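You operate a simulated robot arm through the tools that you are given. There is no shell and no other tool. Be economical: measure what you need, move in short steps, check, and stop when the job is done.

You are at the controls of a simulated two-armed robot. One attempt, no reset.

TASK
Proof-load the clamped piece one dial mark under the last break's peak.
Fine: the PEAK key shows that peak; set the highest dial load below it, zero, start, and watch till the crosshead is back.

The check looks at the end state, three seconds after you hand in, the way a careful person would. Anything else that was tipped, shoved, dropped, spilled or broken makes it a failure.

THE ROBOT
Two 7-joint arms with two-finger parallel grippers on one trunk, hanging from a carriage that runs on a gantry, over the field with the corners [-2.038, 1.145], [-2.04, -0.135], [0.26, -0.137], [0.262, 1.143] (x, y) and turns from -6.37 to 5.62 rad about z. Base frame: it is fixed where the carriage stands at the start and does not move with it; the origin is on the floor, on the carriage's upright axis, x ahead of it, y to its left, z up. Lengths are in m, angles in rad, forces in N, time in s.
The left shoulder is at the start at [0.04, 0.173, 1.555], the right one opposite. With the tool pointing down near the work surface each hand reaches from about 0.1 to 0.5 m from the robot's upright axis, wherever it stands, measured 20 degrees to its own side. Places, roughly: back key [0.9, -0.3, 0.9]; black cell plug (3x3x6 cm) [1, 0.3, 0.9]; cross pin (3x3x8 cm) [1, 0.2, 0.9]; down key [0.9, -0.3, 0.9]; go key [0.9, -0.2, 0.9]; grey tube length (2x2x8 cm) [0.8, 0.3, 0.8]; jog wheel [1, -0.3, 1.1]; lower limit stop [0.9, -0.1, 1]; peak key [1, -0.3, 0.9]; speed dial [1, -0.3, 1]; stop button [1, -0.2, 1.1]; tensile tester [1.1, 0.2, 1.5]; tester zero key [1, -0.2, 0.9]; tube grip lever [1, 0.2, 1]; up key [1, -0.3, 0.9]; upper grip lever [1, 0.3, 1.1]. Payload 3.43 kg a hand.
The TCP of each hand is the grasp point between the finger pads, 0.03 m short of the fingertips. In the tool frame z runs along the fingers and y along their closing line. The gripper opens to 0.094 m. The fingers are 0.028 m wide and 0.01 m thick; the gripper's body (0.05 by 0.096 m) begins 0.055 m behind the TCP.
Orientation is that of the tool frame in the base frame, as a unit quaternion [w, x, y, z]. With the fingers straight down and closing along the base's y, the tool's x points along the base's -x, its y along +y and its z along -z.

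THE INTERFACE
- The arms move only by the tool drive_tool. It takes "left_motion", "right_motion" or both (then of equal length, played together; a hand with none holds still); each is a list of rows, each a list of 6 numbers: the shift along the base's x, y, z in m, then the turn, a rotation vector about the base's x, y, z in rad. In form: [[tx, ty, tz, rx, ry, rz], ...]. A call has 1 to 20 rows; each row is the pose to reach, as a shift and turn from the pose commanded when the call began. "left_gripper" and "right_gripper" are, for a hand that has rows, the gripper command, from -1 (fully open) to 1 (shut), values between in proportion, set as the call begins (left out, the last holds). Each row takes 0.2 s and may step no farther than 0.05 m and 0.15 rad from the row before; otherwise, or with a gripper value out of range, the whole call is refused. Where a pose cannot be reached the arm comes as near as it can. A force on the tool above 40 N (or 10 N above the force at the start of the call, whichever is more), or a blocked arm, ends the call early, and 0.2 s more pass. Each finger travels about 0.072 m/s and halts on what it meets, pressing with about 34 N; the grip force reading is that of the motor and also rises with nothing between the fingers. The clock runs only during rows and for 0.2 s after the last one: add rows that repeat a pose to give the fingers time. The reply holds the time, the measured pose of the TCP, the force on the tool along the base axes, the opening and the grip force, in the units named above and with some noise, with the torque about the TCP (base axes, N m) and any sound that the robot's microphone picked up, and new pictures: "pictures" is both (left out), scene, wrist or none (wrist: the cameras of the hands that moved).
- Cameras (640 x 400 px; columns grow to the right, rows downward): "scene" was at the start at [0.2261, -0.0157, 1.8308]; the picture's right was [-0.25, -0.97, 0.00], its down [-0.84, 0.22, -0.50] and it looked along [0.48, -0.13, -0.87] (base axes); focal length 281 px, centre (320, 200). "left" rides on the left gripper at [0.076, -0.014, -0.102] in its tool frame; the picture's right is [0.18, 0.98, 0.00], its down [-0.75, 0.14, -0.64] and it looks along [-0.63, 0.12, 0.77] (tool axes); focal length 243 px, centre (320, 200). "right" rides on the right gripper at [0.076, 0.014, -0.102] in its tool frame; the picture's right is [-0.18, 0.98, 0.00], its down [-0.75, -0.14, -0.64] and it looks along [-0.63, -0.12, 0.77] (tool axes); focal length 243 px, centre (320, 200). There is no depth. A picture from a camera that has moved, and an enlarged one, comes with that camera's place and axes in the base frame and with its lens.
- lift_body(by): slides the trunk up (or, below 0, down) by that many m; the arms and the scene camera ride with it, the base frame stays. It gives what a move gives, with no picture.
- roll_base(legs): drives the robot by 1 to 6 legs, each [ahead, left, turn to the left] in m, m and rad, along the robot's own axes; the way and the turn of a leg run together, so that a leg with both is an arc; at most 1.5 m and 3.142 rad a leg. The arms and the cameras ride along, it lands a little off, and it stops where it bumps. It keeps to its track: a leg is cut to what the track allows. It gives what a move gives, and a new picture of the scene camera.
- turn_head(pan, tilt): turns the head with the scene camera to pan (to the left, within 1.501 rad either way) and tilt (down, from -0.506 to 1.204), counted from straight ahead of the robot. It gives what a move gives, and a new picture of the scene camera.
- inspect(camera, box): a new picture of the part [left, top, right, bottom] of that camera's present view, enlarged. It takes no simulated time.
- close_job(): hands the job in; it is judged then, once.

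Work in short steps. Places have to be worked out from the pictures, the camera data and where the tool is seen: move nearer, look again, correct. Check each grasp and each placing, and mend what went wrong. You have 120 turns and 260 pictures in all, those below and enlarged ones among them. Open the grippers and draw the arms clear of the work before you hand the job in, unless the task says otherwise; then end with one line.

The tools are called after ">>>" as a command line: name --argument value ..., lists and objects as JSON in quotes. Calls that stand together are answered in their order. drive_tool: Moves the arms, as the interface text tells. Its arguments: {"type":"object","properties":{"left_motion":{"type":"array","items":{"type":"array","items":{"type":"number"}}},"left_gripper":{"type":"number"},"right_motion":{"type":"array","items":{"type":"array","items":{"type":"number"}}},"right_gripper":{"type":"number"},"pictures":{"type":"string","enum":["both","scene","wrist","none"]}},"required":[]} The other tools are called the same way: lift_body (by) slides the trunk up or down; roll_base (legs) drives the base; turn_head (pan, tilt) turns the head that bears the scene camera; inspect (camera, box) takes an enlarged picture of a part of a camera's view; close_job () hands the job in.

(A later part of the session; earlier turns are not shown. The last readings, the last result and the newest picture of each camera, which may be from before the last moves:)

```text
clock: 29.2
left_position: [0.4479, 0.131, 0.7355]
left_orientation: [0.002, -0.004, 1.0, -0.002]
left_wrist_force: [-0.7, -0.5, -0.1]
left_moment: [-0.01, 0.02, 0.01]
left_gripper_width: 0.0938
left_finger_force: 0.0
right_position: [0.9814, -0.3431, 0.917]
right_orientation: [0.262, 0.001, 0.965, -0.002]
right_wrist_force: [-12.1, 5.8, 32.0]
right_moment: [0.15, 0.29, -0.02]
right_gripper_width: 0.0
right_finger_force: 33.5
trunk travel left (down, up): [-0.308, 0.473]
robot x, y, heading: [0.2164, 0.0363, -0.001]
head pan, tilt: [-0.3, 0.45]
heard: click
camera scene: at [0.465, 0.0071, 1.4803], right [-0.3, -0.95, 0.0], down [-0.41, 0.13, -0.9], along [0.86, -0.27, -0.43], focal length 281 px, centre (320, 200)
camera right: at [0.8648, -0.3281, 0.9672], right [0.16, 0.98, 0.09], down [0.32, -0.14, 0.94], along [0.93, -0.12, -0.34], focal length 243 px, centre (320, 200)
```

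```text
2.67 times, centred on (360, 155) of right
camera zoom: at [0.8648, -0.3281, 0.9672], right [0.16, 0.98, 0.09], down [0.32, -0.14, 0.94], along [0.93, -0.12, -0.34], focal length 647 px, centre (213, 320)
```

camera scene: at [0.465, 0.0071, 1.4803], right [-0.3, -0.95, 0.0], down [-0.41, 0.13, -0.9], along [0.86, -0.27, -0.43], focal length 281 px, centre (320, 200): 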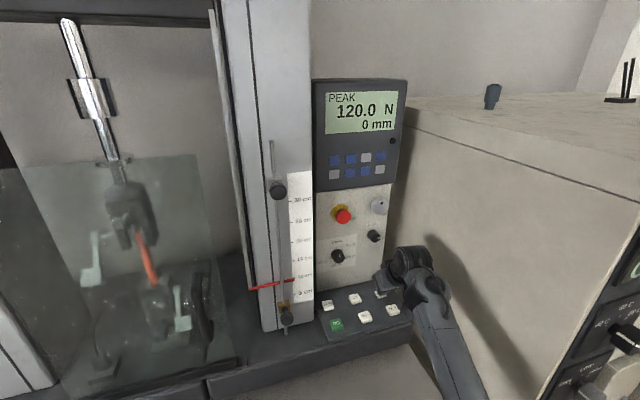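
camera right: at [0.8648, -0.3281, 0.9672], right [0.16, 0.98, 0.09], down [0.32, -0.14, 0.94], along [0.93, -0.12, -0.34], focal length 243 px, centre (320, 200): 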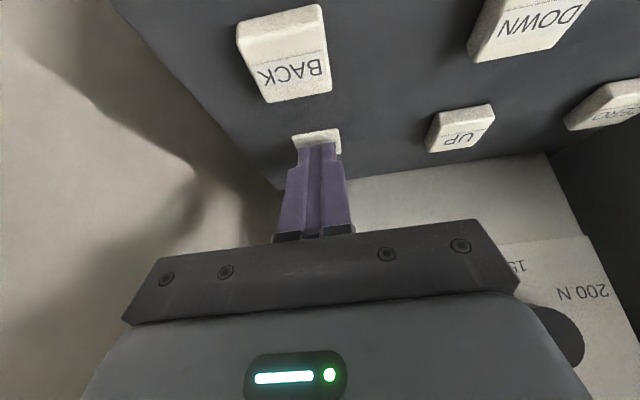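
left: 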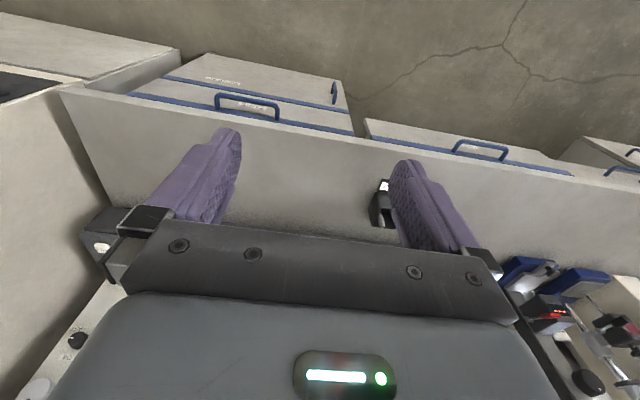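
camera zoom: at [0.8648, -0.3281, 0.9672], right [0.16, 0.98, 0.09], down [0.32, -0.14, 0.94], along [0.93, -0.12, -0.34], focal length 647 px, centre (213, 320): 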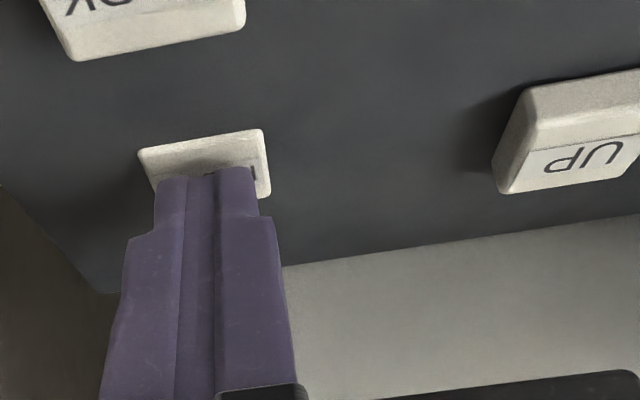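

The peak is 120.0 N, so the dial must go to 100 N. Lifting off with shorter rows and moving to view the dial.

>>> drive_tool --right_motion '[[-0.002, 0, 0.015, 0, 0, 0], [-0.02, 0.01, 0.045, 0, 0, 0], [-0.05, 0.03, 0.07, 0, 0, 0], [-0.08, 0.06, 0.09, 0, 0, 0], [-0.1, 0.09, 0.1, 0, 0, 0], [-0.12, 0.11, 0.1, 0, 0, 0]]' --pictures "wrist"

>>> inspect --camera "right" --box '[240, 80, 480, 230]'

>>> inspect --camera "scene" --box '[310, 190, 410, 280]'

```text
clock: 30.4
left_position: [0.4474, 0.1322, 0.7347]
left_orientation: [0.002, -0.004, 1.0, -0.001]
left_wrist_force: [-0.7, 0.2, 0.3]
left_moment: [-0.01, 0.01, 0.0]
left_gripper_width: 0.0937
left_finger_force: 0.0
right_position: [0.8926, -0.2693, 1.0067]
right_orientation: [0.265, -0.004, 0.964, -0.001]
right_wrist_force: [18.2, 1.8, -14.0]
right_moment: [-0.23, -0.65, -0.37]
right_gripper_width: 0.0
right_finger_force: 33.0
trunk travel left (down, up): [-0.308, 0.473]
robot x, y, heading: [0.2146, 0.0358, -0.002]
head pan, tilt: [-0.3, 0.45]
stopped in row 5 (right hand): the force on the tool passed its limit at 99 N (the readings are from after the stop); the commanded pose is now the measured one
camera right: at [0.775, -0.2558, 1.0562], right [0.15, 0.98, 0.09], down [0.32, -0.13, 0.94], along [0.94, -0.11, -0.34], focal length 243 px, centre (320, 200)
```

right: 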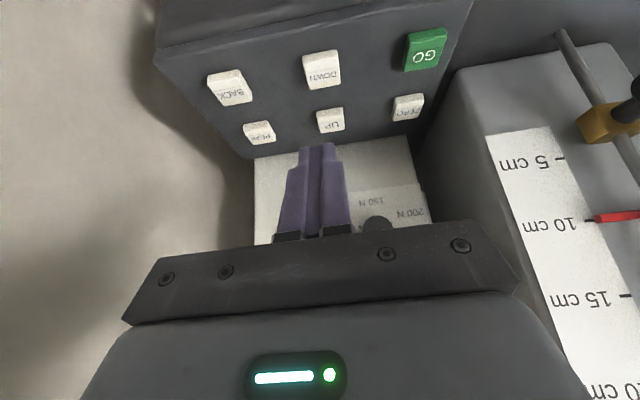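

```text
2.67 times, centred on (360, 155) of right
camera zoom: at [0.775, -0.2558, 1.0562], right [0.15, 0.98, 0.09], down [0.32, -0.13, 0.94], along [0.94, -0.11, -0.34], focal length 647 px, centre (213, 320)
```

zoom: 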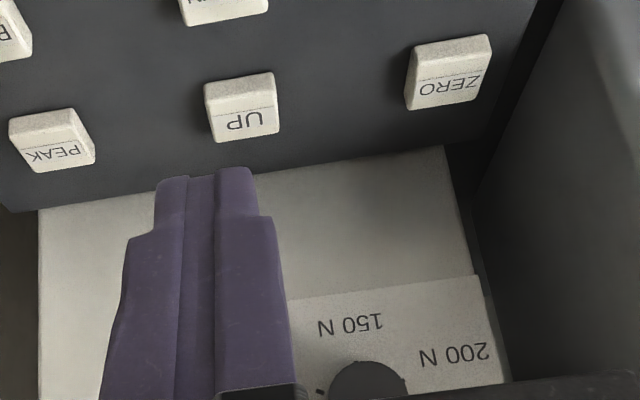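

```text
4.44 times, centred on (360, 235) of scene
camera zoom: at [0.4645, 0.0077, 1.4796], right [-0.3, -0.95, 0.0], down [-0.42, 0.13, -0.9], along [0.86, -0.27, -0.44], focal length 1248 px, centre (142, 44)
```

zoom: 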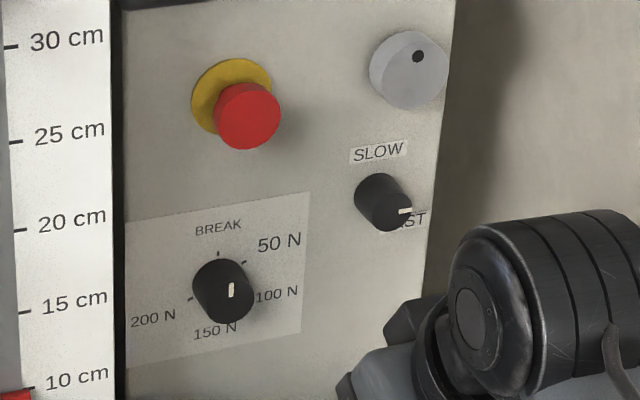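

Tick layout is 60° steps: BREAK at top, 50 N at 60°, 100 N at 120° clockwise. I'll turn the hand horizontal in front of the dial (axis ≈ y -0.229, z 1.01), gripper opening to ~6 cm.

>>> drive_tool --right_motion '[[0, 0.005, 0, 0, -0.13, 0], [0, 0.01, 0, 0, -0.26, 0], [0, 0.015, 0, 0, -0.39, 0], [0, 0.02, 0, 0, -0.52, 0], [-0.01, 0.025, 0, 0, -0.65, 0], [-0.01, 0.03, 0, 0, -0.78, 0], [-0.01, 0.035, 0, 0, -0.91, 0], [-0.01, 0.039, 0, 0, -1.035, 0]]' --right_gripper -0.3 --pictures "both"

```text
clock: 32.2
left_position: [0.4463, 0.1306, 0.7345]
left_orientation: [0.001, -0.004, 1.0, 0.0]
left_wrist_force: [-0.5, 0.2, 0.0]
left_moment: [0.03, 0.01, 0.03]
left_gripper_width: 0.0941
left_finger_force: 0.1
right_position: [0.8802, -0.2307, 1.0069]
right_orientation: [0.707, -0.003, 0.707, -0.004]
right_wrist_force: [0.1, 0.2, -0.4]
right_moment: [-0.02, 0.01, 0.0]
right_gripper_width: 0.061
right_finger_force: 0.0
trunk travel left (down, up): [-0.308, 0.473]
robot x, y, heading: [0.216, 0.0359, -0.006]
head pan, tilt: [-0.3, 0.45]
camera scene: at [0.4642, 0.0075, 1.4796], right [-0.3, -0.95, 0.0], down [-0.42, 0.13, -0.9], along [0.86, -0.27, -0.44], focal length 281 px, centre (320, 200)
camera right: at [0.7787, -0.2171, 0.9301], right [0.0, 0.98, 0.18], down [-0.64, -0.13, 0.75], along [0.77, -0.11, 0.63], focal length 243 px, centre (320, 200)
```

scene: 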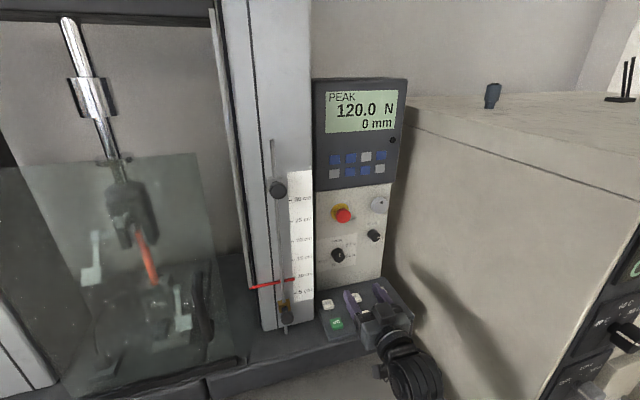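
right: 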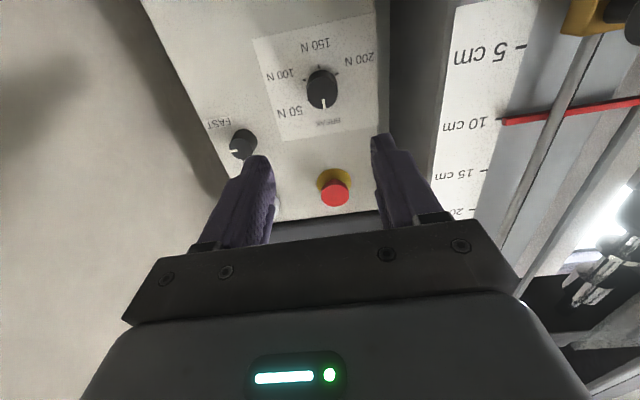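

Good view; dial axis at about y -0.2295, z 1.004. Enlarge to confirm the tick angles.

>>> inspect --camera "right" --box '[240, 30, 400, 130]'

>>> drive_tool --right_motion '[[0, 0, 0, -0.14, 0, 0], [0, 0, 0, -0.28, 0, 0], [0, 0, 0, -0.42, 0, 0], [0, 0, 0, -0.56, 0, 0], [0, 0, 0, -0.7, 0, 0], [0, 0, 0, -0.84, 0, 0], [0, 0, 0, -0.98, 0, 0], [0, 0, 0, -1.12, 0, 0], [0, 0, 0, -1.25, 0, 0]]' --pictures "both"

```text
4.00 times, centred on (320, 80) of right
camera zoom: at [0.7787, -0.2171, 0.9301], right [0.0, 0.98, 0.18], down [-0.64, -0.13, 0.75], along [0.77, -0.11, 0.63], focal length 970 px, centre (320, 680)
```

zoom: 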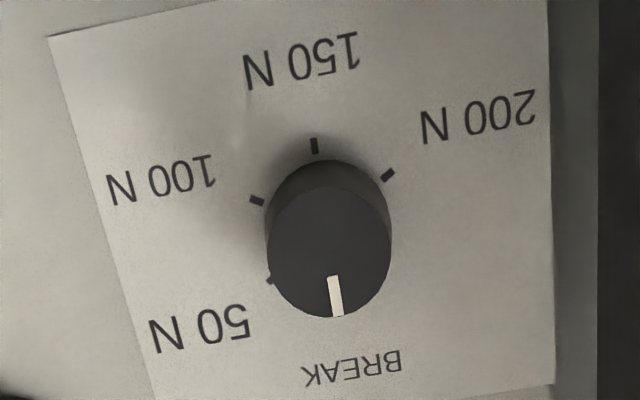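

```text
clock: 34.2
left_position: [0.4471, 0.1298, 0.7351]
left_orientation: [0.003, -0.004, 1.0, -0.002]
left_wrist_force: [0.3, 0.1, 0.4]
left_moment: [-0.01, 0.02, -0.02]
left_gripper_width: 0.094
left_finger_force: 0.1
right_position: [0.8831, -0.23, 1.0073]
right_orientation: [0.572, -0.416, 0.571, -0.417]
right_wrist_force: [-0.2, -0.6, 0.4]
right_moment: [-0.03, -0.01, -0.03]
right_gripper_width: 0.0608
right_finger_force: 0.0
trunk travel left (down, up): [-0.308, 0.473]
robot x, y, heading: [0.2178, 0.0325, -0.003]
head pan, tilt: [-0.3, 0.45]
camera scene: at [0.4645, 0.0072, 1.4796], right [-0.3, -0.95, 0.0], down [-0.42, 0.13, -0.9], along [0.86, -0.27, -0.44], focal length 281 px, centre (320, 200)
camera right: at [0.7803, -0.299, 0.97], right [0.0, 0.48, -0.88], down [-0.64, 0.68, 0.36], along [0.77, 0.56, 0.31], focal length 243 px, centre (320, 200)
```

scene: 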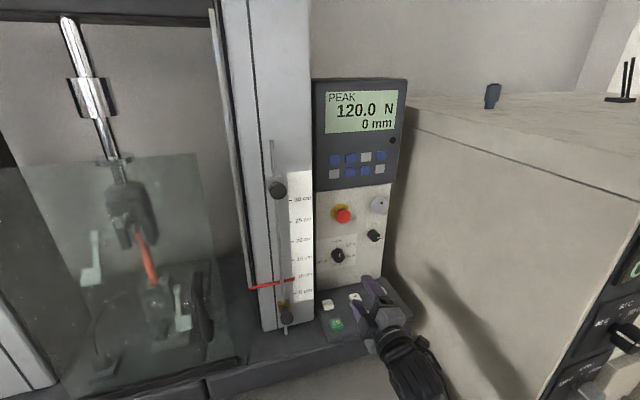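
right: 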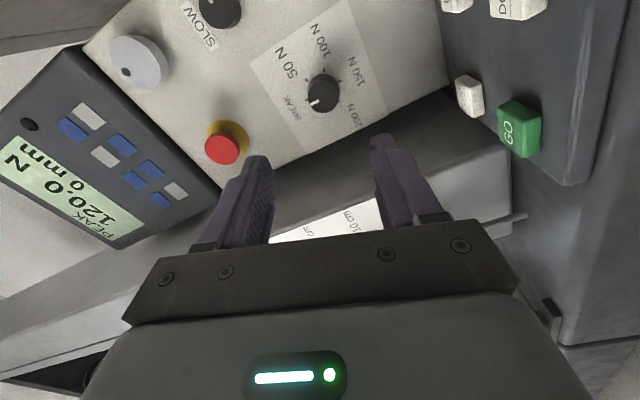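

Tick geometry confirmed: axis y -0.229, z 1.0037, 100 N exactly 120° clockwise of BREAK; hand pre-rolled -72°. I'll roll ahead 0.04 for reach.

>>> roll_base --legs '[[0.04, 0, 0]]'

```text
clock: 35.0
left_position: [0.4847, 0.1313, 0.7348]
left_orientation: [0.001, -0.004, 1.0, 0.0]
left_wrist_force: [1.0, 0.8, -0.4]
left_moment: [-0.02, 0.06, -0.02]
left_gripper_width: 0.0939
left_finger_force: 0.1
right_position: [0.9221, -0.2293, 1.0065]
right_orientation: [0.572, -0.416, 0.572, -0.416]
right_wrist_force: [-0.3, -0.3, -0.2]
right_moment: [0.02, 0.05, -0.02]
right_gripper_width: 0.0611
right_finger_force: 0.1
trunk travel left (down, up): [-0.308, 0.473]
robot x, y, heading: [0.2581, 0.0344, 0.002]
head pan, tilt: [-0.3, 0.45]
camera scene: at [0.5039, 0.0076, 1.4795], right [-0.3, -0.95, 0.0], down [-0.42, 0.13, -0.9], along [0.86, -0.27, -0.44], focal length 281 px, centre (320, 200)
```

scene: 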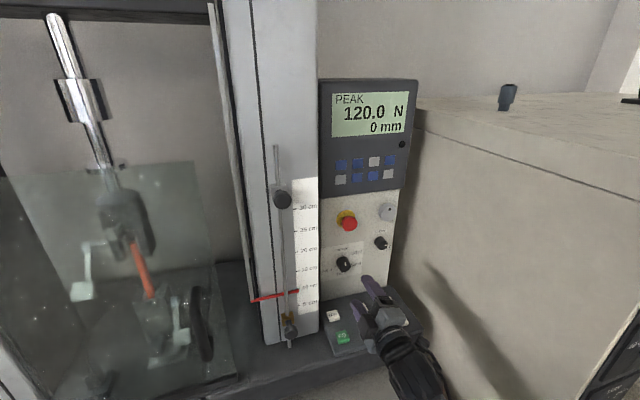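

Advancing straight toward the dial to TCP x≈1.005 (tips just around the cap), aligning z by -3 mm.

>>> drive_tool --right_motion '[[0.03, 0, -0.002, 0, 0, 0], [0.055, 0, -0.003, 0, 0, 0], [0.07, 0, -0.003, 0, 0, 0], [0.08, 0, -0.003, 0, 0, 0]]' --pictures "both"

>>> inspect --camera "right" --box '[220, 80, 460, 230]'

>>> inspect --camera "scene" --box '[310, 220, 430, 320]'

```text
clock: 36.0
left_position: [0.4861, 0.1309, 0.7351]
left_orientation: [0.003, -0.005, 1.0, 0.0]
left_wrist_force: [0.5, 0.2, -0.1]
left_moment: [0.06, 0.02, 0.01]
left_gripper_width: 0.0939
left_finger_force: 0.1
right_position: [1.0027, -0.2299, 1.0036]
right_orientation: [0.571, -0.417, 0.571, -0.417]
right_wrist_force: [-0.7, -0.6, -0.3]
right_moment: [-0.01, 0.01, -0.01]
right_gripper_width: 0.0613
right_finger_force: 0.0
trunk travel left (down, up): [-0.308, 0.473]
robot x, y, heading: [0.2546, 0.0334, -0.003]
head pan, tilt: [-0.3, 0.45]
camera scene: at [0.5042, 0.0075, 1.4797], right [-0.3, -0.95, 0.0], down [-0.42, 0.13, -0.9], along [0.86, -0.27, -0.43], focal length 281 px, centre (320, 200)
camera right: at [0.9009, -0.2981, 0.967], right [0.0, 0.48, -0.88], down [-0.64, 0.67, 0.36], along [0.77, 0.56, 0.31], focal length 243 px, centre (320, 200)
```

scene: 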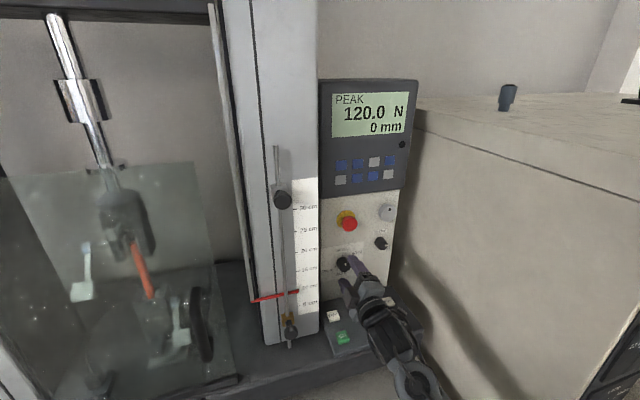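
right: 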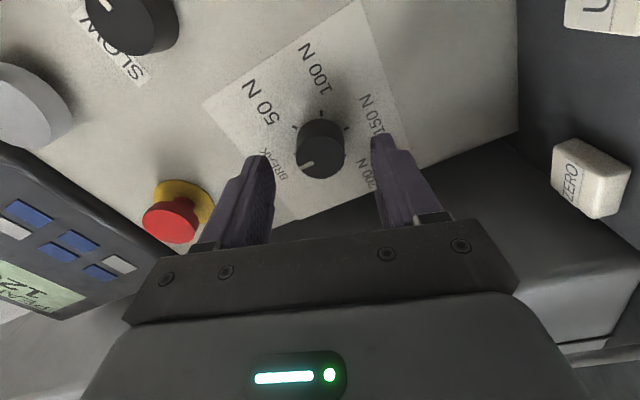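

```text
2.67 times, centred on (340, 155) of right
camera zoom: at [0.9009, -0.2981, 0.967], right [0.0, 0.48, -0.88], down [-0.64, 0.67, 0.36], along [0.77, 0.56, 0.31], focal length 647 px, centre (267, 320)
```

zoom: 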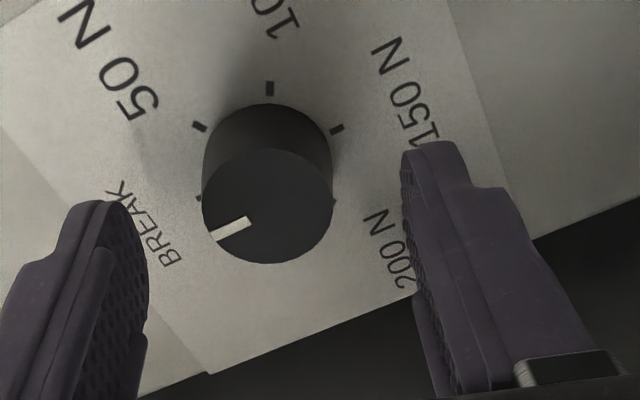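

```text
4.00 times, centred on (370, 270) of scene
camera zoom: at [0.5042, 0.0075, 1.4797], right [-0.3, -0.95, 0.0], down [-0.42, 0.13, -0.9], along [0.86, -0.27, -0.43], focal length 1123 px, centre (120, -80)
```

zoom: 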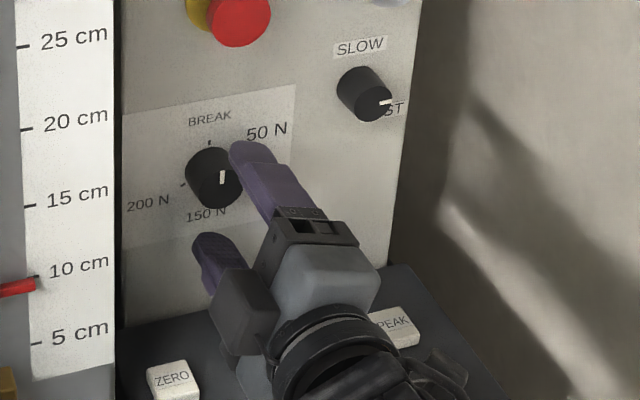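

Centred on the cap (tip plane just short of it). Advance 16 mm and close on the dial.

>>> drive_tool --right_motion '[[0.008, 0, 0, 0, 0, 0], [0.016, 0, 0, 0, 0, 0]]' --pictures "none"

>>> drive_tool --right_motion '[[0, 0, 0, 0, 0, 0], [0, 0, 0, 0, 0, 0], [0, 0, 0, 0, 0, 0]]' --right_gripper 1 --pictures "wrist"

```text
clock: 36.6
left_position: [0.4856, 0.1316, 0.735]
left_orientation: [0.002, -0.004, 1.0, -0.001]
left_wrist_force: [0.0, -0.2, -0.3]
left_moment: [0.03, 0.02, 0.0]
left_gripper_width: 0.0939
left_finger_force: 0.0
right_position: [1.0197, -0.2298, 1.0048]
right_orientation: [0.572, -0.415, 0.571, -0.417]
right_wrist_force: [0.5, -0.1, -1.0]
right_moment: [0.0, -0.03, -0.02]
right_gripper_width: 0.0608
right_finger_force: 0.1
trunk travel left (down, up): [-0.308, 0.473]
robot x, y, heading: [0.2551, 0.0358, -0.0]
head pan, tilt: [-0.3, 0.45]
```

```text
clock: 37.4
left_position: [0.4849, 0.1318, 0.7347]
left_orientation: [0.001, -0.004, 1.0, -0.001]
left_wrist_force: [-0.8, -0.6, 0.3]
left_moment: [0.03, 0.02, -0.02]
left_gripper_width: 0.0938
left_finger_force: 0.2
right_position: [1.0176, -0.2288, 1.0038]
right_orientation: [0.572, -0.416, 0.572, -0.416]
right_wrist_force: [-0.8, 0.3, -0.5]
right_moment: [0.01, -0.03, 0.04]
right_gripper_width: 0.0326
right_finger_force: 44.6
trunk travel left (down, up): [-0.308, 0.473]
robot x, y, heading: [0.2494, 0.0316, 0.005]
head pan, tilt: [-0.3, 0.45]
camera right: at [0.9161, -0.298, 0.9672], right [0.0, 0.48, -0.88], down [-0.64, 0.67, 0.37], along [0.77, 0.56, 0.31], focal length 243 px, centre (320, 200)
```

right: 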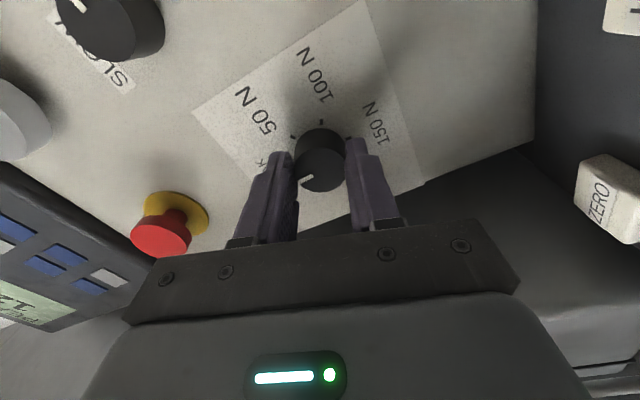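

Firm, centred grip (32.6 mm, no side force). Turning clockwise 60° first to check.

>>> drive_tool --right_motion '[[0, 0, 0, 0.131, 0, 0], [0, 0, 0, 0.262, 0, 0], [0, 0, 0, 0.393, 0, 0], [0, 0, 0, 0.524, 0, 0], [0, 0, 0, 0.654, 0, 0], [0, 0, 0, 0.785, 0, 0], [0, 0, 0, 0.916, 0, 0], [0, 0, 0, 1.047, 0, 0]]' --pictures "both"

```text
clock: 39.2
left_position: [0.4853, 0.1321, 0.7358]
left_orientation: [0.002, -0.005, 1.0, -0.001]
left_wrist_force: [-0.2, -0.2, 0.0]
left_moment: [0.01, 0.04, 0.01]
left_gripper_width: 0.0939
left_finger_force: 0.1
right_position: [1.0187, -0.2289, 1.0041]
right_orientation: [0.703, -0.073, 0.704, -0.074]
right_wrist_force: [1.3, 5.0, 0.4]
right_moment: [-0.02, 0.66, -0.33]
right_gripper_width: 0.0321
right_finger_force: 44.8
trunk travel left (down, up): [-0.308, 0.473]
robot x, y, heading: [0.2567, 0.032, 0.007]
head pan, tilt: [-0.3, 0.45]
camera scene: at [0.5041, 0.008, 1.4797], right [-0.3, -0.96, 0.0], down [-0.42, 0.13, -0.9], along [0.86, -0.27, -0.44], focal length 281 px, centre (320, 200)
camera right: at [0.9159, -0.2307, 0.9258], right [0.0, 1.0, -0.02], down [-0.64, 0.02, 0.77], along [0.77, 0.02, 0.64], focal length 243 px, centre (320, 200)
```

scene: 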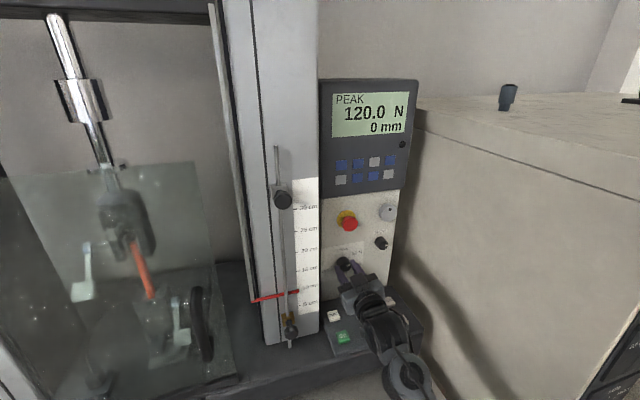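
right: 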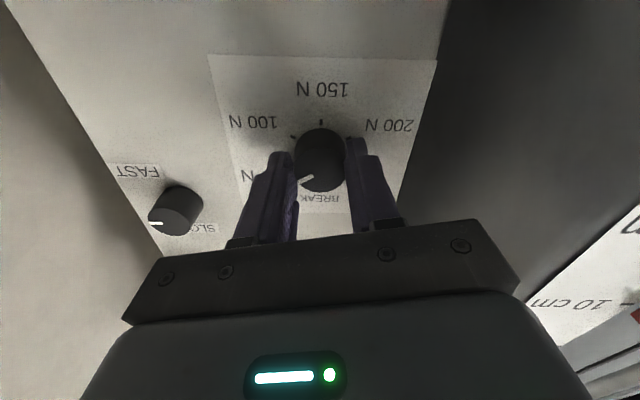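

The dial followed (mark now toward 50 N). Another 60° to 100 N.

>>> drive_tool --right_motion '[[0, 0, 0, 0.131, 0, 0], [0, 0, 0, 0.262, 0, 0], [0, 0, 0, 0.393, 0, 0], [0, 0, 0, 0.524, 0, 0], [0, 0, 0, 0.654, 0, 0], [0, 0, 0, 0.785, 0, 0], [0, 0, 0, 0.916, 0, 0], [0, 0, 0, 1.047, 0, 0]]' --pictures "wrist"

>>> inspect --camera "right" --box '[220, 80, 460, 230]'

```text
clock: 41.0
left_position: [0.4855, 0.1336, 0.7342]
left_orientation: [0.002, -0.004, 1.0, -0.001]
left_wrist_force: [0.1, -0.8, 0.9]
left_moment: [-0.02, 0.03, -0.01]
left_gripper_width: 0.0939
left_finger_force: 0.1
right_position: [1.0194, -0.2277, 1.0042]
right_orientation: [0.645, 0.288, 0.646, 0.289]
right_wrist_force: [-0.7, 9.5, 1.1]
right_moment: [0.01, -0.03, 0.14]
right_gripper_width: 0.0323
right_finger_force: 45.0
trunk travel left (down, up): [-0.308, 0.473]
robot x, y, heading: [0.2529, 0.0327, -0.002]
head pan, tilt: [-0.3, 0.45]
camera right: at [0.9159, -0.1612, 0.9634], right [0.0, 0.52, 0.85], down [-0.64, -0.66, 0.4], along [0.77, -0.55, 0.33], focal length 243 px, centre (320, 200)
```

right: 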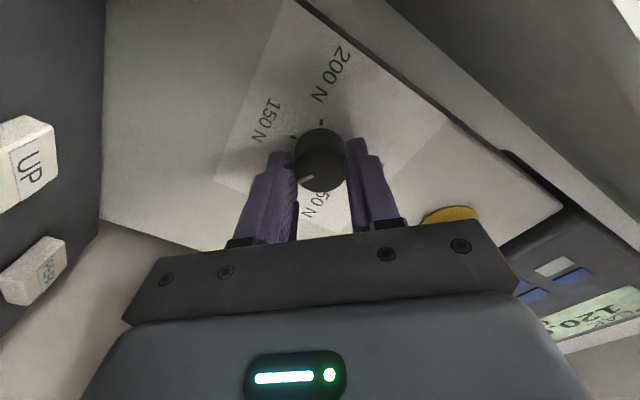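

```text
2.67 times, centred on (340, 155) of right
camera zoom: at [0.9159, -0.1612, 0.9634], right [0.0, 0.52, 0.85], down [-0.64, -0.66, 0.4], along [0.77, -0.55, 0.33], focal length 647 px, centre (267, 320)
```

zoom: 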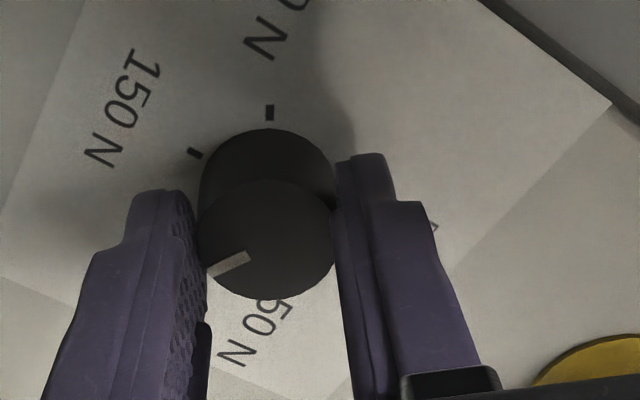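

The mark sits where 100 N should be. Opening, then backing straight off to verify.

>>> drive_tool --right_motion '[[0, 0, 0, 0, 0, 0], [0, 0, 0, 0, 0, 0], [0, 0, 0, 0, 0, 0]]' --right_gripper -0.3 --pictures "none"

>>> drive_tool --right_motion '[[-0.02, 0, 0, 0, 0, 0], [-0.05, 0, 0, 0, 0, 0], [-0.08, 0, 0, 0, 0, 0], [-0.11, 0, 0, 0, 0, 0]]' --pictures "both"

>>> inspect --camera "right" --box '[220, 30, 460, 180]'

>>> inspect --camera "scene" --box '[310, 220, 430, 320]'

```text
clock: 41.8
left_position: [0.4859, 0.1313, 0.7351]
left_orientation: [0.002, -0.004, 1.0, 0.0]
left_wrist_force: [0.0, -0.9, 0.0]
left_moment: [0.0, 0.0, -0.02]
left_gripper_width: 0.094
left_finger_force: 0.1
right_position: [1.019, -0.231, 1.0033]
right_orientation: [0.646, 0.287, 0.647, 0.287]
right_wrist_force: [-0.2, 0.3, -0.3]
right_moment: [0.02, -0.02, -0.03]
right_gripper_width: 0.0611
right_finger_force: 0.1
trunk travel left (down, up): [-0.308, 0.473]
robot x, y, heading: [0.2534, 0.0334, -0.005]
head pan, tilt: [-0.3, 0.45]
```

```text
clock: 42.8
left_position: [0.4841, 0.1311, 0.735]
left_orientation: [0.003, -0.005, 1.0, -0.001]
left_wrist_force: [0.1, 0.6, 0.0]
left_moment: [0.0, -0.03, 0.0]
left_gripper_width: 0.094
left_finger_force: 0.0
right_position: [0.9064, -0.2302, 1.002]
right_orientation: [0.646, 0.287, 0.647, 0.287]
right_wrist_force: [0.4, 0.2, 0.7]
right_moment: [0.01, -0.02, 0.01]
right_gripper_width: 0.0612
right_finger_force: 0.1
trunk travel left (down, up): [-0.308, 0.473]
robot x, y, heading: [0.2533, 0.0307, -0.001]
head pan, tilt: [-0.3, 0.45]
camera scene: at [0.5032, 0.0076, 1.4794], right [-0.3, -0.95, 0.0], down [-0.42, 0.13, -0.9], along [0.86, -0.27, -0.44], focal length 281 px, centre (320, 200)
camera right: at [0.8042, -0.1634, 0.9629], right [0.0, 0.52, 0.85], down [-0.64, -0.65, 0.4], along [0.77, -0.55, 0.33], focal length 243 px, centre (320, 200)
```

scene: 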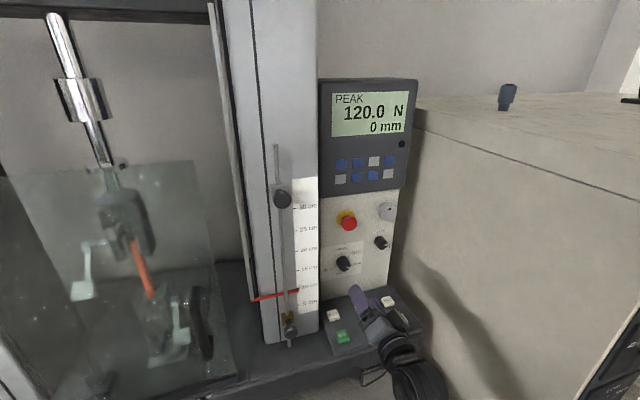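
right: 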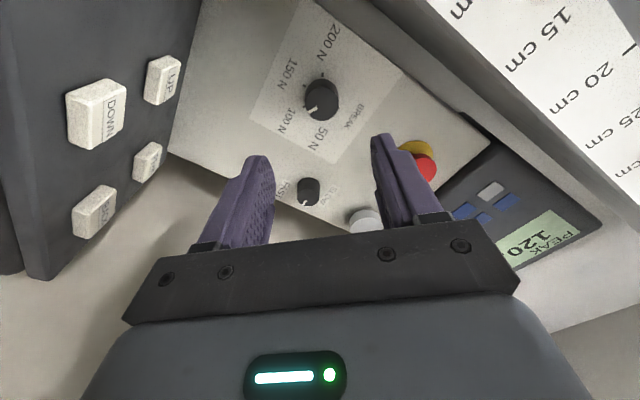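

```text
2.67 times, centred on (340, 105) of right
camera zoom: at [0.8042, -0.1634, 0.9629], right [0.0, 0.52, 0.85], down [-0.64, -0.65, 0.4], along [0.77, -0.55, 0.33], focal length 647 px, centre (267, 453)
```

zoom: 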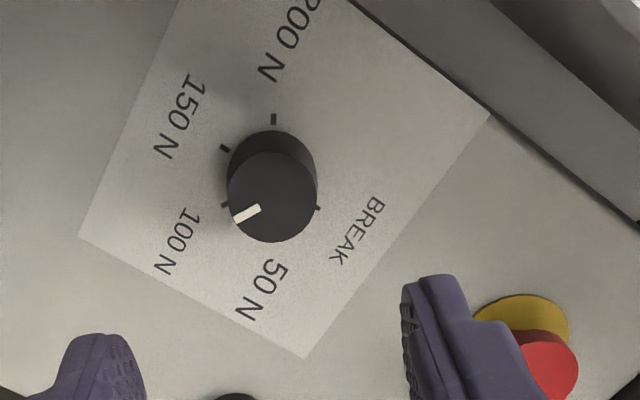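

```text
4.00 times, centred on (370, 270) of scene
camera zoom: at [0.5032, 0.0076, 1.4794], right [-0.3, -0.95, 0.0], down [-0.42, 0.13, -0.9], along [0.86, -0.27, -0.44], focal length 1123 px, centre (120, -80)
```

zoom: 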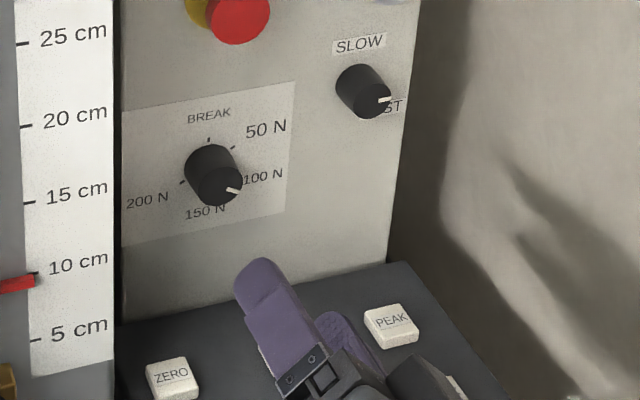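

The dial now points to 100 N. Next I'll un-roll the hand, close fingers, and tilt to 45° for pressing ZERO, keeping the body away from the scale column.

>>> drive_tool --right_motion '[[0, 0, 0, -0.14, 0, 0], [0, 0, 0, -0.28, 0, 0], [0, 0, 0, -0.42, 0, 0], [0, 0, 0, -0.56, 0, 0], [0, 0, 0, -0.7, 0, 0], [0, 0, 0, -0.836, 0, 0]]' --right_gripper 1 --pictures "none"

>>> drive_tool --right_motion '[[0.01, 0.01, 0.01, 0, 0.131, 0], [0.02, 0.02, 0.02, 0, 0.262, 0], [0.025, 0.03, 0.025, 0, 0.393, 0], [0.03, 0.035, 0.025, 0, 0.524, 0], [0.03, 0.039, 0.025, 0, 0.654, 0], [0.03, 0.039, 0.02, 0, 0.785, 0]]' --pictures "both"

```text
clock: 44.2
left_position: [0.4861, 0.1308, 0.7351]
left_orientation: [0.001, -0.004, 1.0, -0.001]
left_wrist_force: [0.5, -0.3, -0.2]
left_moment: [-0.02, -0.03, -0.04]
left_gripper_width: 0.0939
left_finger_force: 0.1
right_position: [0.909, -0.2307, 1.0049]
right_orientation: [0.707, 0.0, 0.707, -0.001]
right_wrist_force: [0.1, -0.5, 0.2]
right_moment: [0.04, 0.03, -0.02]
right_gripper_width: 0.0
right_finger_force: 33.2
trunk travel left (down, up): [-0.308, 0.473]
robot x, y, heading: [0.2532, 0.0345, 0.004]
head pan, tilt: [-0.3, 0.45]
```

```text
clock: 45.6
left_position: [0.4869, 0.1323, 0.7353]
left_orientation: [0.003, -0.004, 1.0, 0.0]
left_wrist_force: [0.2, 0.0, 0.5]
left_moment: [-0.01, 0.01, 0.0]
left_gripper_width: 0.0943
left_finger_force: 0.1
right_position: [0.9384, -0.1912, 1.0239]
right_orientation: [0.382, 0.001, 0.924, -0.001]
right_wrist_force: [-0.2, 0.5, 0.1]
right_moment: [-0.03, -0.01, 0.01]
right_gripper_width: 0.0
right_finger_force: 33.1
trunk travel left (down, up): [-0.308, 0.473]
robot x, y, heading: [0.2529, 0.0335, 0.001]
head pan, tilt: [-0.3, 0.45]
camera scene: at [0.5045, 0.0075, 1.4798], right [-0.3, -0.95, 0.0], down [-0.42, 0.13, -0.9], along [0.86, -0.27, -0.43], focal length 281 px, centre (320, 200)
camera right: at [0.8122, -0.1772, 1.0426], right [0.13, 0.98, 0.13], down [0.08, -0.14, 0.99], along [0.99, -0.12, -0.1], focal length 243 px, centre (320, 200)
```

scene: 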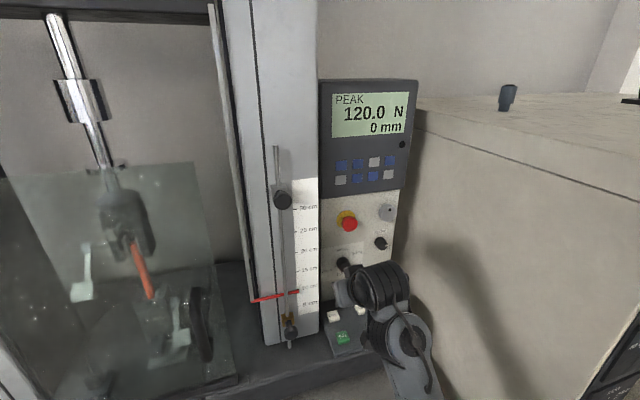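
right: 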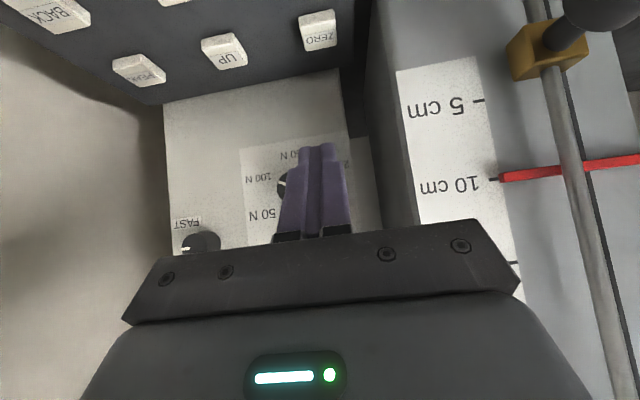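

ZERO at (0.9935,-0.183) matches. Hover above it slightly to its right/front, away from the column.

>>> drive_tool --right_motion '[[0.006, 0.001, -0.03, 0, 0, 0], [0.014, 0.002, -0.06, 0, 0, 0], [0.026, 0.004, -0.087, 0, 0, 0], [0.026, 0.004, -0.087, 0, 0, 0]]' --pictures "both"

>>> inspect --camera "right" --box '[220, 60, 460, 210]'

```text
clock: 46.6
left_position: [0.4859, 0.1311, 0.7357]
left_orientation: [0.002, -0.005, 1.0, -0.001]
left_wrist_force: [-0.3, 0.2, -0.4]
left_moment: [0.02, 0.01, -0.03]
left_gripper_width: 0.0939
left_finger_force: 0.0
right_position: [0.9624, -0.1868, 0.936]
right_orientation: [0.383, -0.001, 0.924, 0.0]
right_wrist_force: [-1.1, -0.1, 0.5]
right_moment: [0.02, -0.01, 0.01]
right_gripper_width: 0.0
right_finger_force: 32.6
trunk travel left (down, up): [-0.308, 0.473]
robot x, y, heading: [0.2545, 0.0337, 0.003]
head pan, tilt: [-0.3, 0.45]
camera scene: at [0.504, 0.0075, 1.4796], right [-0.3, -0.95, 0.0], down [-0.42, 0.13, -0.9], along [0.86, -0.27, -0.44], focal length 281 px, centre (320, 200)
camera right: at [0.8372, -0.1726, 0.9551], right [0.13, 0.98, 0.13], down [0.08, -0.14, 0.99], along [0.99, -0.12, -0.1], focal length 243 px, centre (320, 200)
```

scene: 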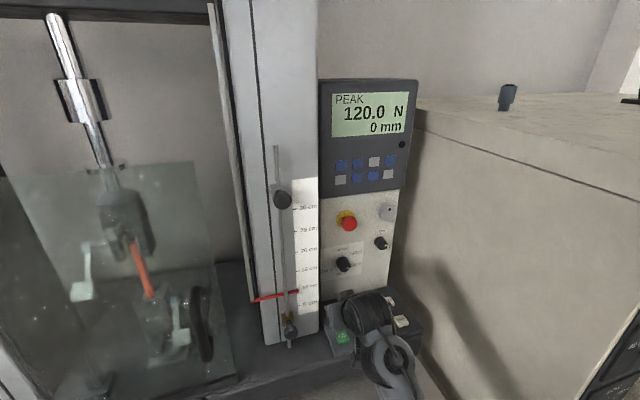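
right: 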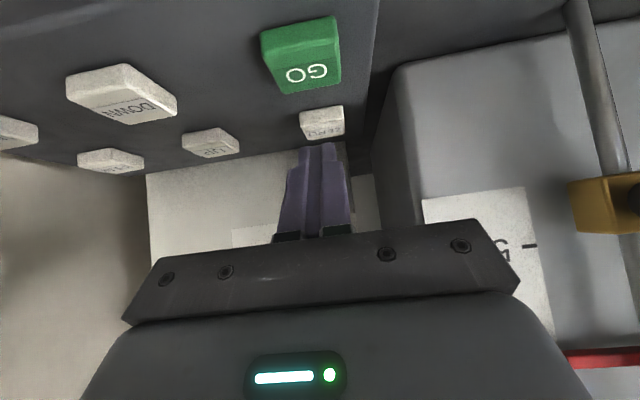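

```text
2.67 times, centred on (340, 135) of right
camera zoom: at [0.8372, -0.1726, 0.9551], right [0.13, 0.98, 0.13], down [0.08, -0.14, 0.99], along [0.99, -0.12, -0.1], focal length 647 px, centre (267, 373)
```

zoom: 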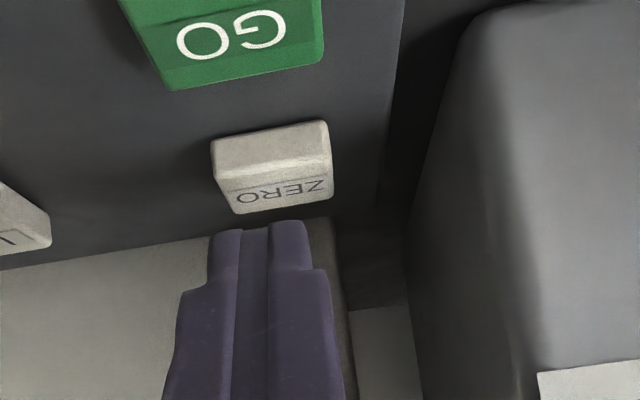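

Aligned with ZERO; pressing straight down.

>>> drive_tool --right_motion '[[0.002, 0.001, -0.008, 0, 0, 0], [0.002, 0.001, -0.014, 0, 0, 0], [0.002, 0.001, -0.018, 0, 0, 0], [0.002, 0.001, -0.021, 0, 0, 0], [0.002, 0.001, -0.024, 0, 0, 0], [0.002, 0.001, -0.027, 0, 0, 0]]' --pictures "both"

```text
clock: 48.0
left_position: [0.4855, 0.13, 0.7363]
left_orientation: [0.003, -0.005, 1.0, -0.002]
left_wrist_force: [-0.1, 0.0, 0.0]
left_moment: [-0.01, 0.0, -0.05]
left_gripper_width: 0.0937
left_finger_force: 0.1
right_position: [0.9651, -0.1866, 0.915]
right_orientation: [0.386, 0.0, 0.922, -0.001]
right_wrist_force: [-22.5, 2.9, 33.8]
right_moment: [0.08, 0.18, -0.13]
right_gripper_width: 0.0
right_finger_force: 33.3
trunk travel left (down, up): [-0.308, 0.473]
robot x, y, heading: [0.2515, 0.0315, -0.004]
head pan, tilt: [-0.3, 0.45]
heard: click
camera scene: at [0.5032, 0.0072, 1.48], right [-0.3, -0.95, 0.0], down [-0.42, 0.13, -0.9], along [0.86, -0.27, -0.44], focal length 281 px, centre (320, 200)
camera right: at [0.8392, -0.1725, 0.9322], right [0.13, 0.98, 0.13], down [0.07, -0.14, 0.99], along [0.99, -0.12, -0.09], focal length 243 px, centre (320, 200)
```

scene: 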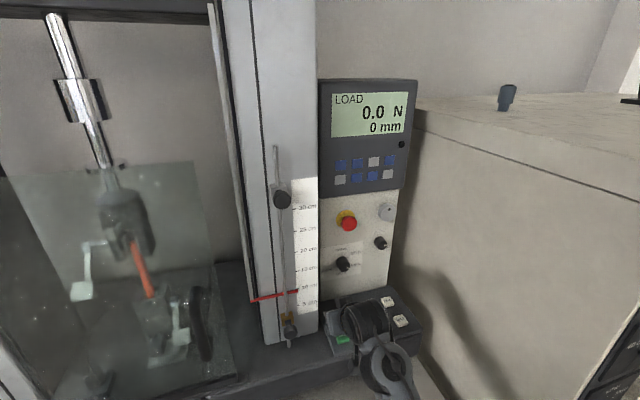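
right: 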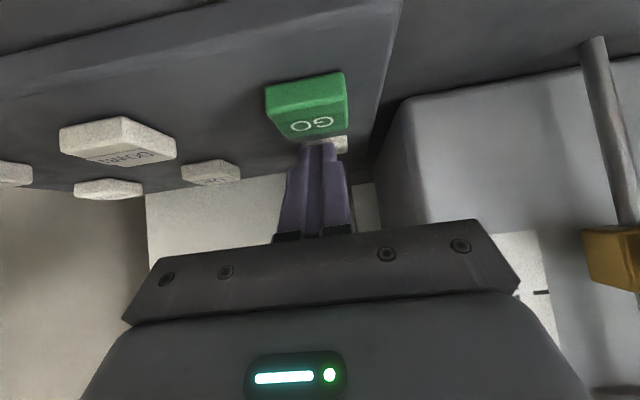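

ZERO clicked and the display is back at LOAD 0.0 N. Lifting, then rolling back 5 cm to bring the tip near GO.

>>> drive_tool --right_motion '[[-0.002, 0, 0.015, 0, 0, 0], [-0.005, 0, 0.04, 0, 0.05, 0], [-0.005, 0, 0.06, 0, 0.15, 0]]' --pictures "none"

>>> roll_base --legs '[[-0.05, 0, 0]]'

>>> inspect --camera "right" --box '[160, 0, 480, 200]'

```text
clock: 48.8
left_position: [0.4883, 0.1329, 0.7348]
left_orientation: [0.003, -0.004, 1.0, -0.001]
left_wrist_force: [0.0, 0.4, -0.5]
left_moment: [-0.02, 0.0, -0.02]
left_gripper_width: 0.0942
left_finger_force: 0.1
right_position: [0.9615, -0.1871, 0.9703]
right_orientation: [0.312, 0.0, 0.95, -0.001]
right_wrist_force: [0.4, 1.5, 0.6]
right_moment: [0.02, 0.03, 0.0]
right_gripper_width: 0.0
right_finger_force: 32.9
trunk travel left (down, up): [-0.308, 0.473]
robot x, y, heading: [0.2523, 0.0315, 0.0]
head pan, tilt: [-0.3, 0.45]
```

```text
clock: 49.8
left_position: [0.4363, 0.1318, 0.7338]
left_orientation: [0.002, -0.004, 1.0, -0.001]
left_wrist_force: [-0.7, -0.7, -0.4]
left_moment: [0.0, -0.01, 0.03]
left_gripper_width: 0.0941
left_finger_force: 0.1
right_position: [0.9103, -0.1878, 0.9705]
right_orientation: [0.312, 0.001, 0.95, -0.002]
right_wrist_force: [-0.2, -0.6, -0.4]
right_moment: [0.03, -0.01, 0.02]
right_gripper_width: 0.0
right_finger_force: 32.9
trunk travel left (down, up): [-0.308, 0.473]
robot x, y, heading: [0.1994, 0.0355, -0.0]
head pan, tilt: [-0.3, 0.45]
camera scene: at [0.4537, 0.0074, 1.4796], right [-0.3, -0.95, 0.0], down [-0.42, 0.13, -0.9], along [0.86, -0.27, -0.44], focal length 281 px, centre (320, 200)
```

scene: 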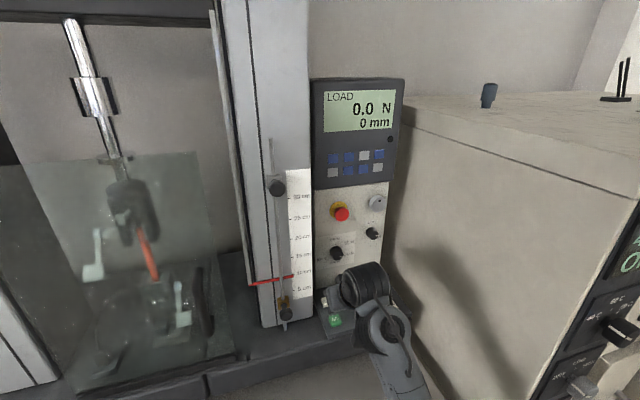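

```text
2.00 times, centred on (320, 100) of right
camera zoom: at [0.7881, -0.1728, 1.0076], right [0.15, 0.98, 0.11], down [0.23, -0.14, 0.96], along [0.96, -0.12, -0.24], focal length 485 px, centre (320, 400)
```

zoom: 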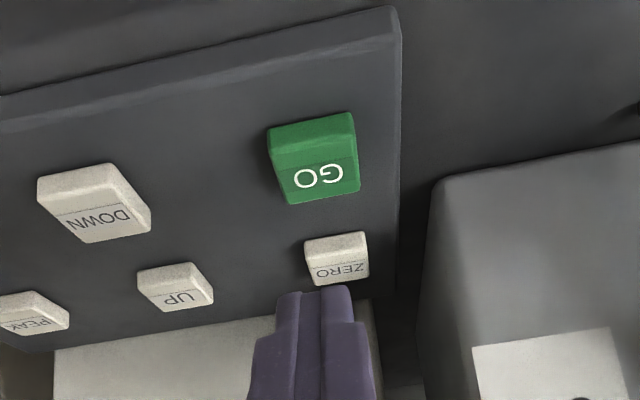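

GO at (0.938,-0.183). Coming down on it and pressing.

>>> drive_tool --right_motion '[[0.008, 0.004, -0.025, 0, 0, 0], [0.008, 0.004, -0.038, 0, 0, 0], [0.008, 0.004, -0.046, 0, 0, 0], [0.008, 0.004, -0.051, 0, 0, 0], [0.008, 0.004, -0.055, 0, 0, 0], [0.008, 0.004, -0.058, 0, 0, 0], [0.008, 0.004, -0.061, 0, 0, 0]]' --pictures "both"

```text
clock: 51.5
left_position: [0.4367, 0.1309, 0.7351]
left_orientation: [0.002, -0.005, 1.0, -0.002]
left_wrist_force: [0.1, -0.1, -1.4]
left_moment: [0.0, -0.01, -0.03]
left_gripper_width: 0.0939
left_finger_force: 0.1
right_position: [0.9222, -0.1824, 0.9206]
right_orientation: [0.324, 0.0, 0.946, -0.001]
right_wrist_force: [-4.3, 0.9, 18.0]
right_moment: [0.04, 0.34, 0.0]
right_gripper_width: 0.0
right_finger_force: 33.1
trunk travel left (down, up): [-0.308, 0.473]
robot x, y, heading: [0.2005, 0.0313, 0.001]
head pan, tilt: [-0.3, 0.45]
heard: click
stopped in row 7 (right hand): the force on the tool passed its limit at 41 N (the readings are from after the stop); the commanded pose is now the measured one
camera scene: at [0.4543, 0.007, 1.4798], right [-0.3, -0.95, 0.0], down [-0.41, 0.13, -0.9], along [0.86, -0.27, -0.43], focal length 281 px, centre (320, 200)
camera right: at [0.7987, -0.168, 0.9553], right [0.14, 0.98, 0.11], down [0.2, -0.14, 0.97], along [0.97, -0.12, -0.22], focal length 243 px, centre (320, 200)
```

scene: 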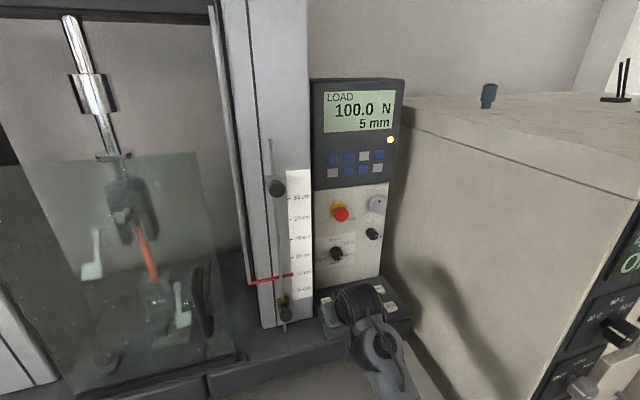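
right: 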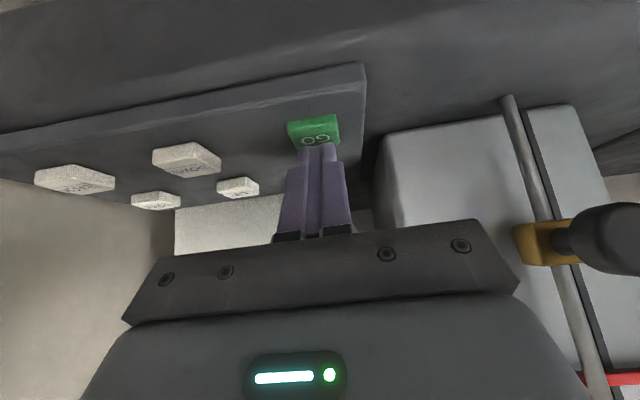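

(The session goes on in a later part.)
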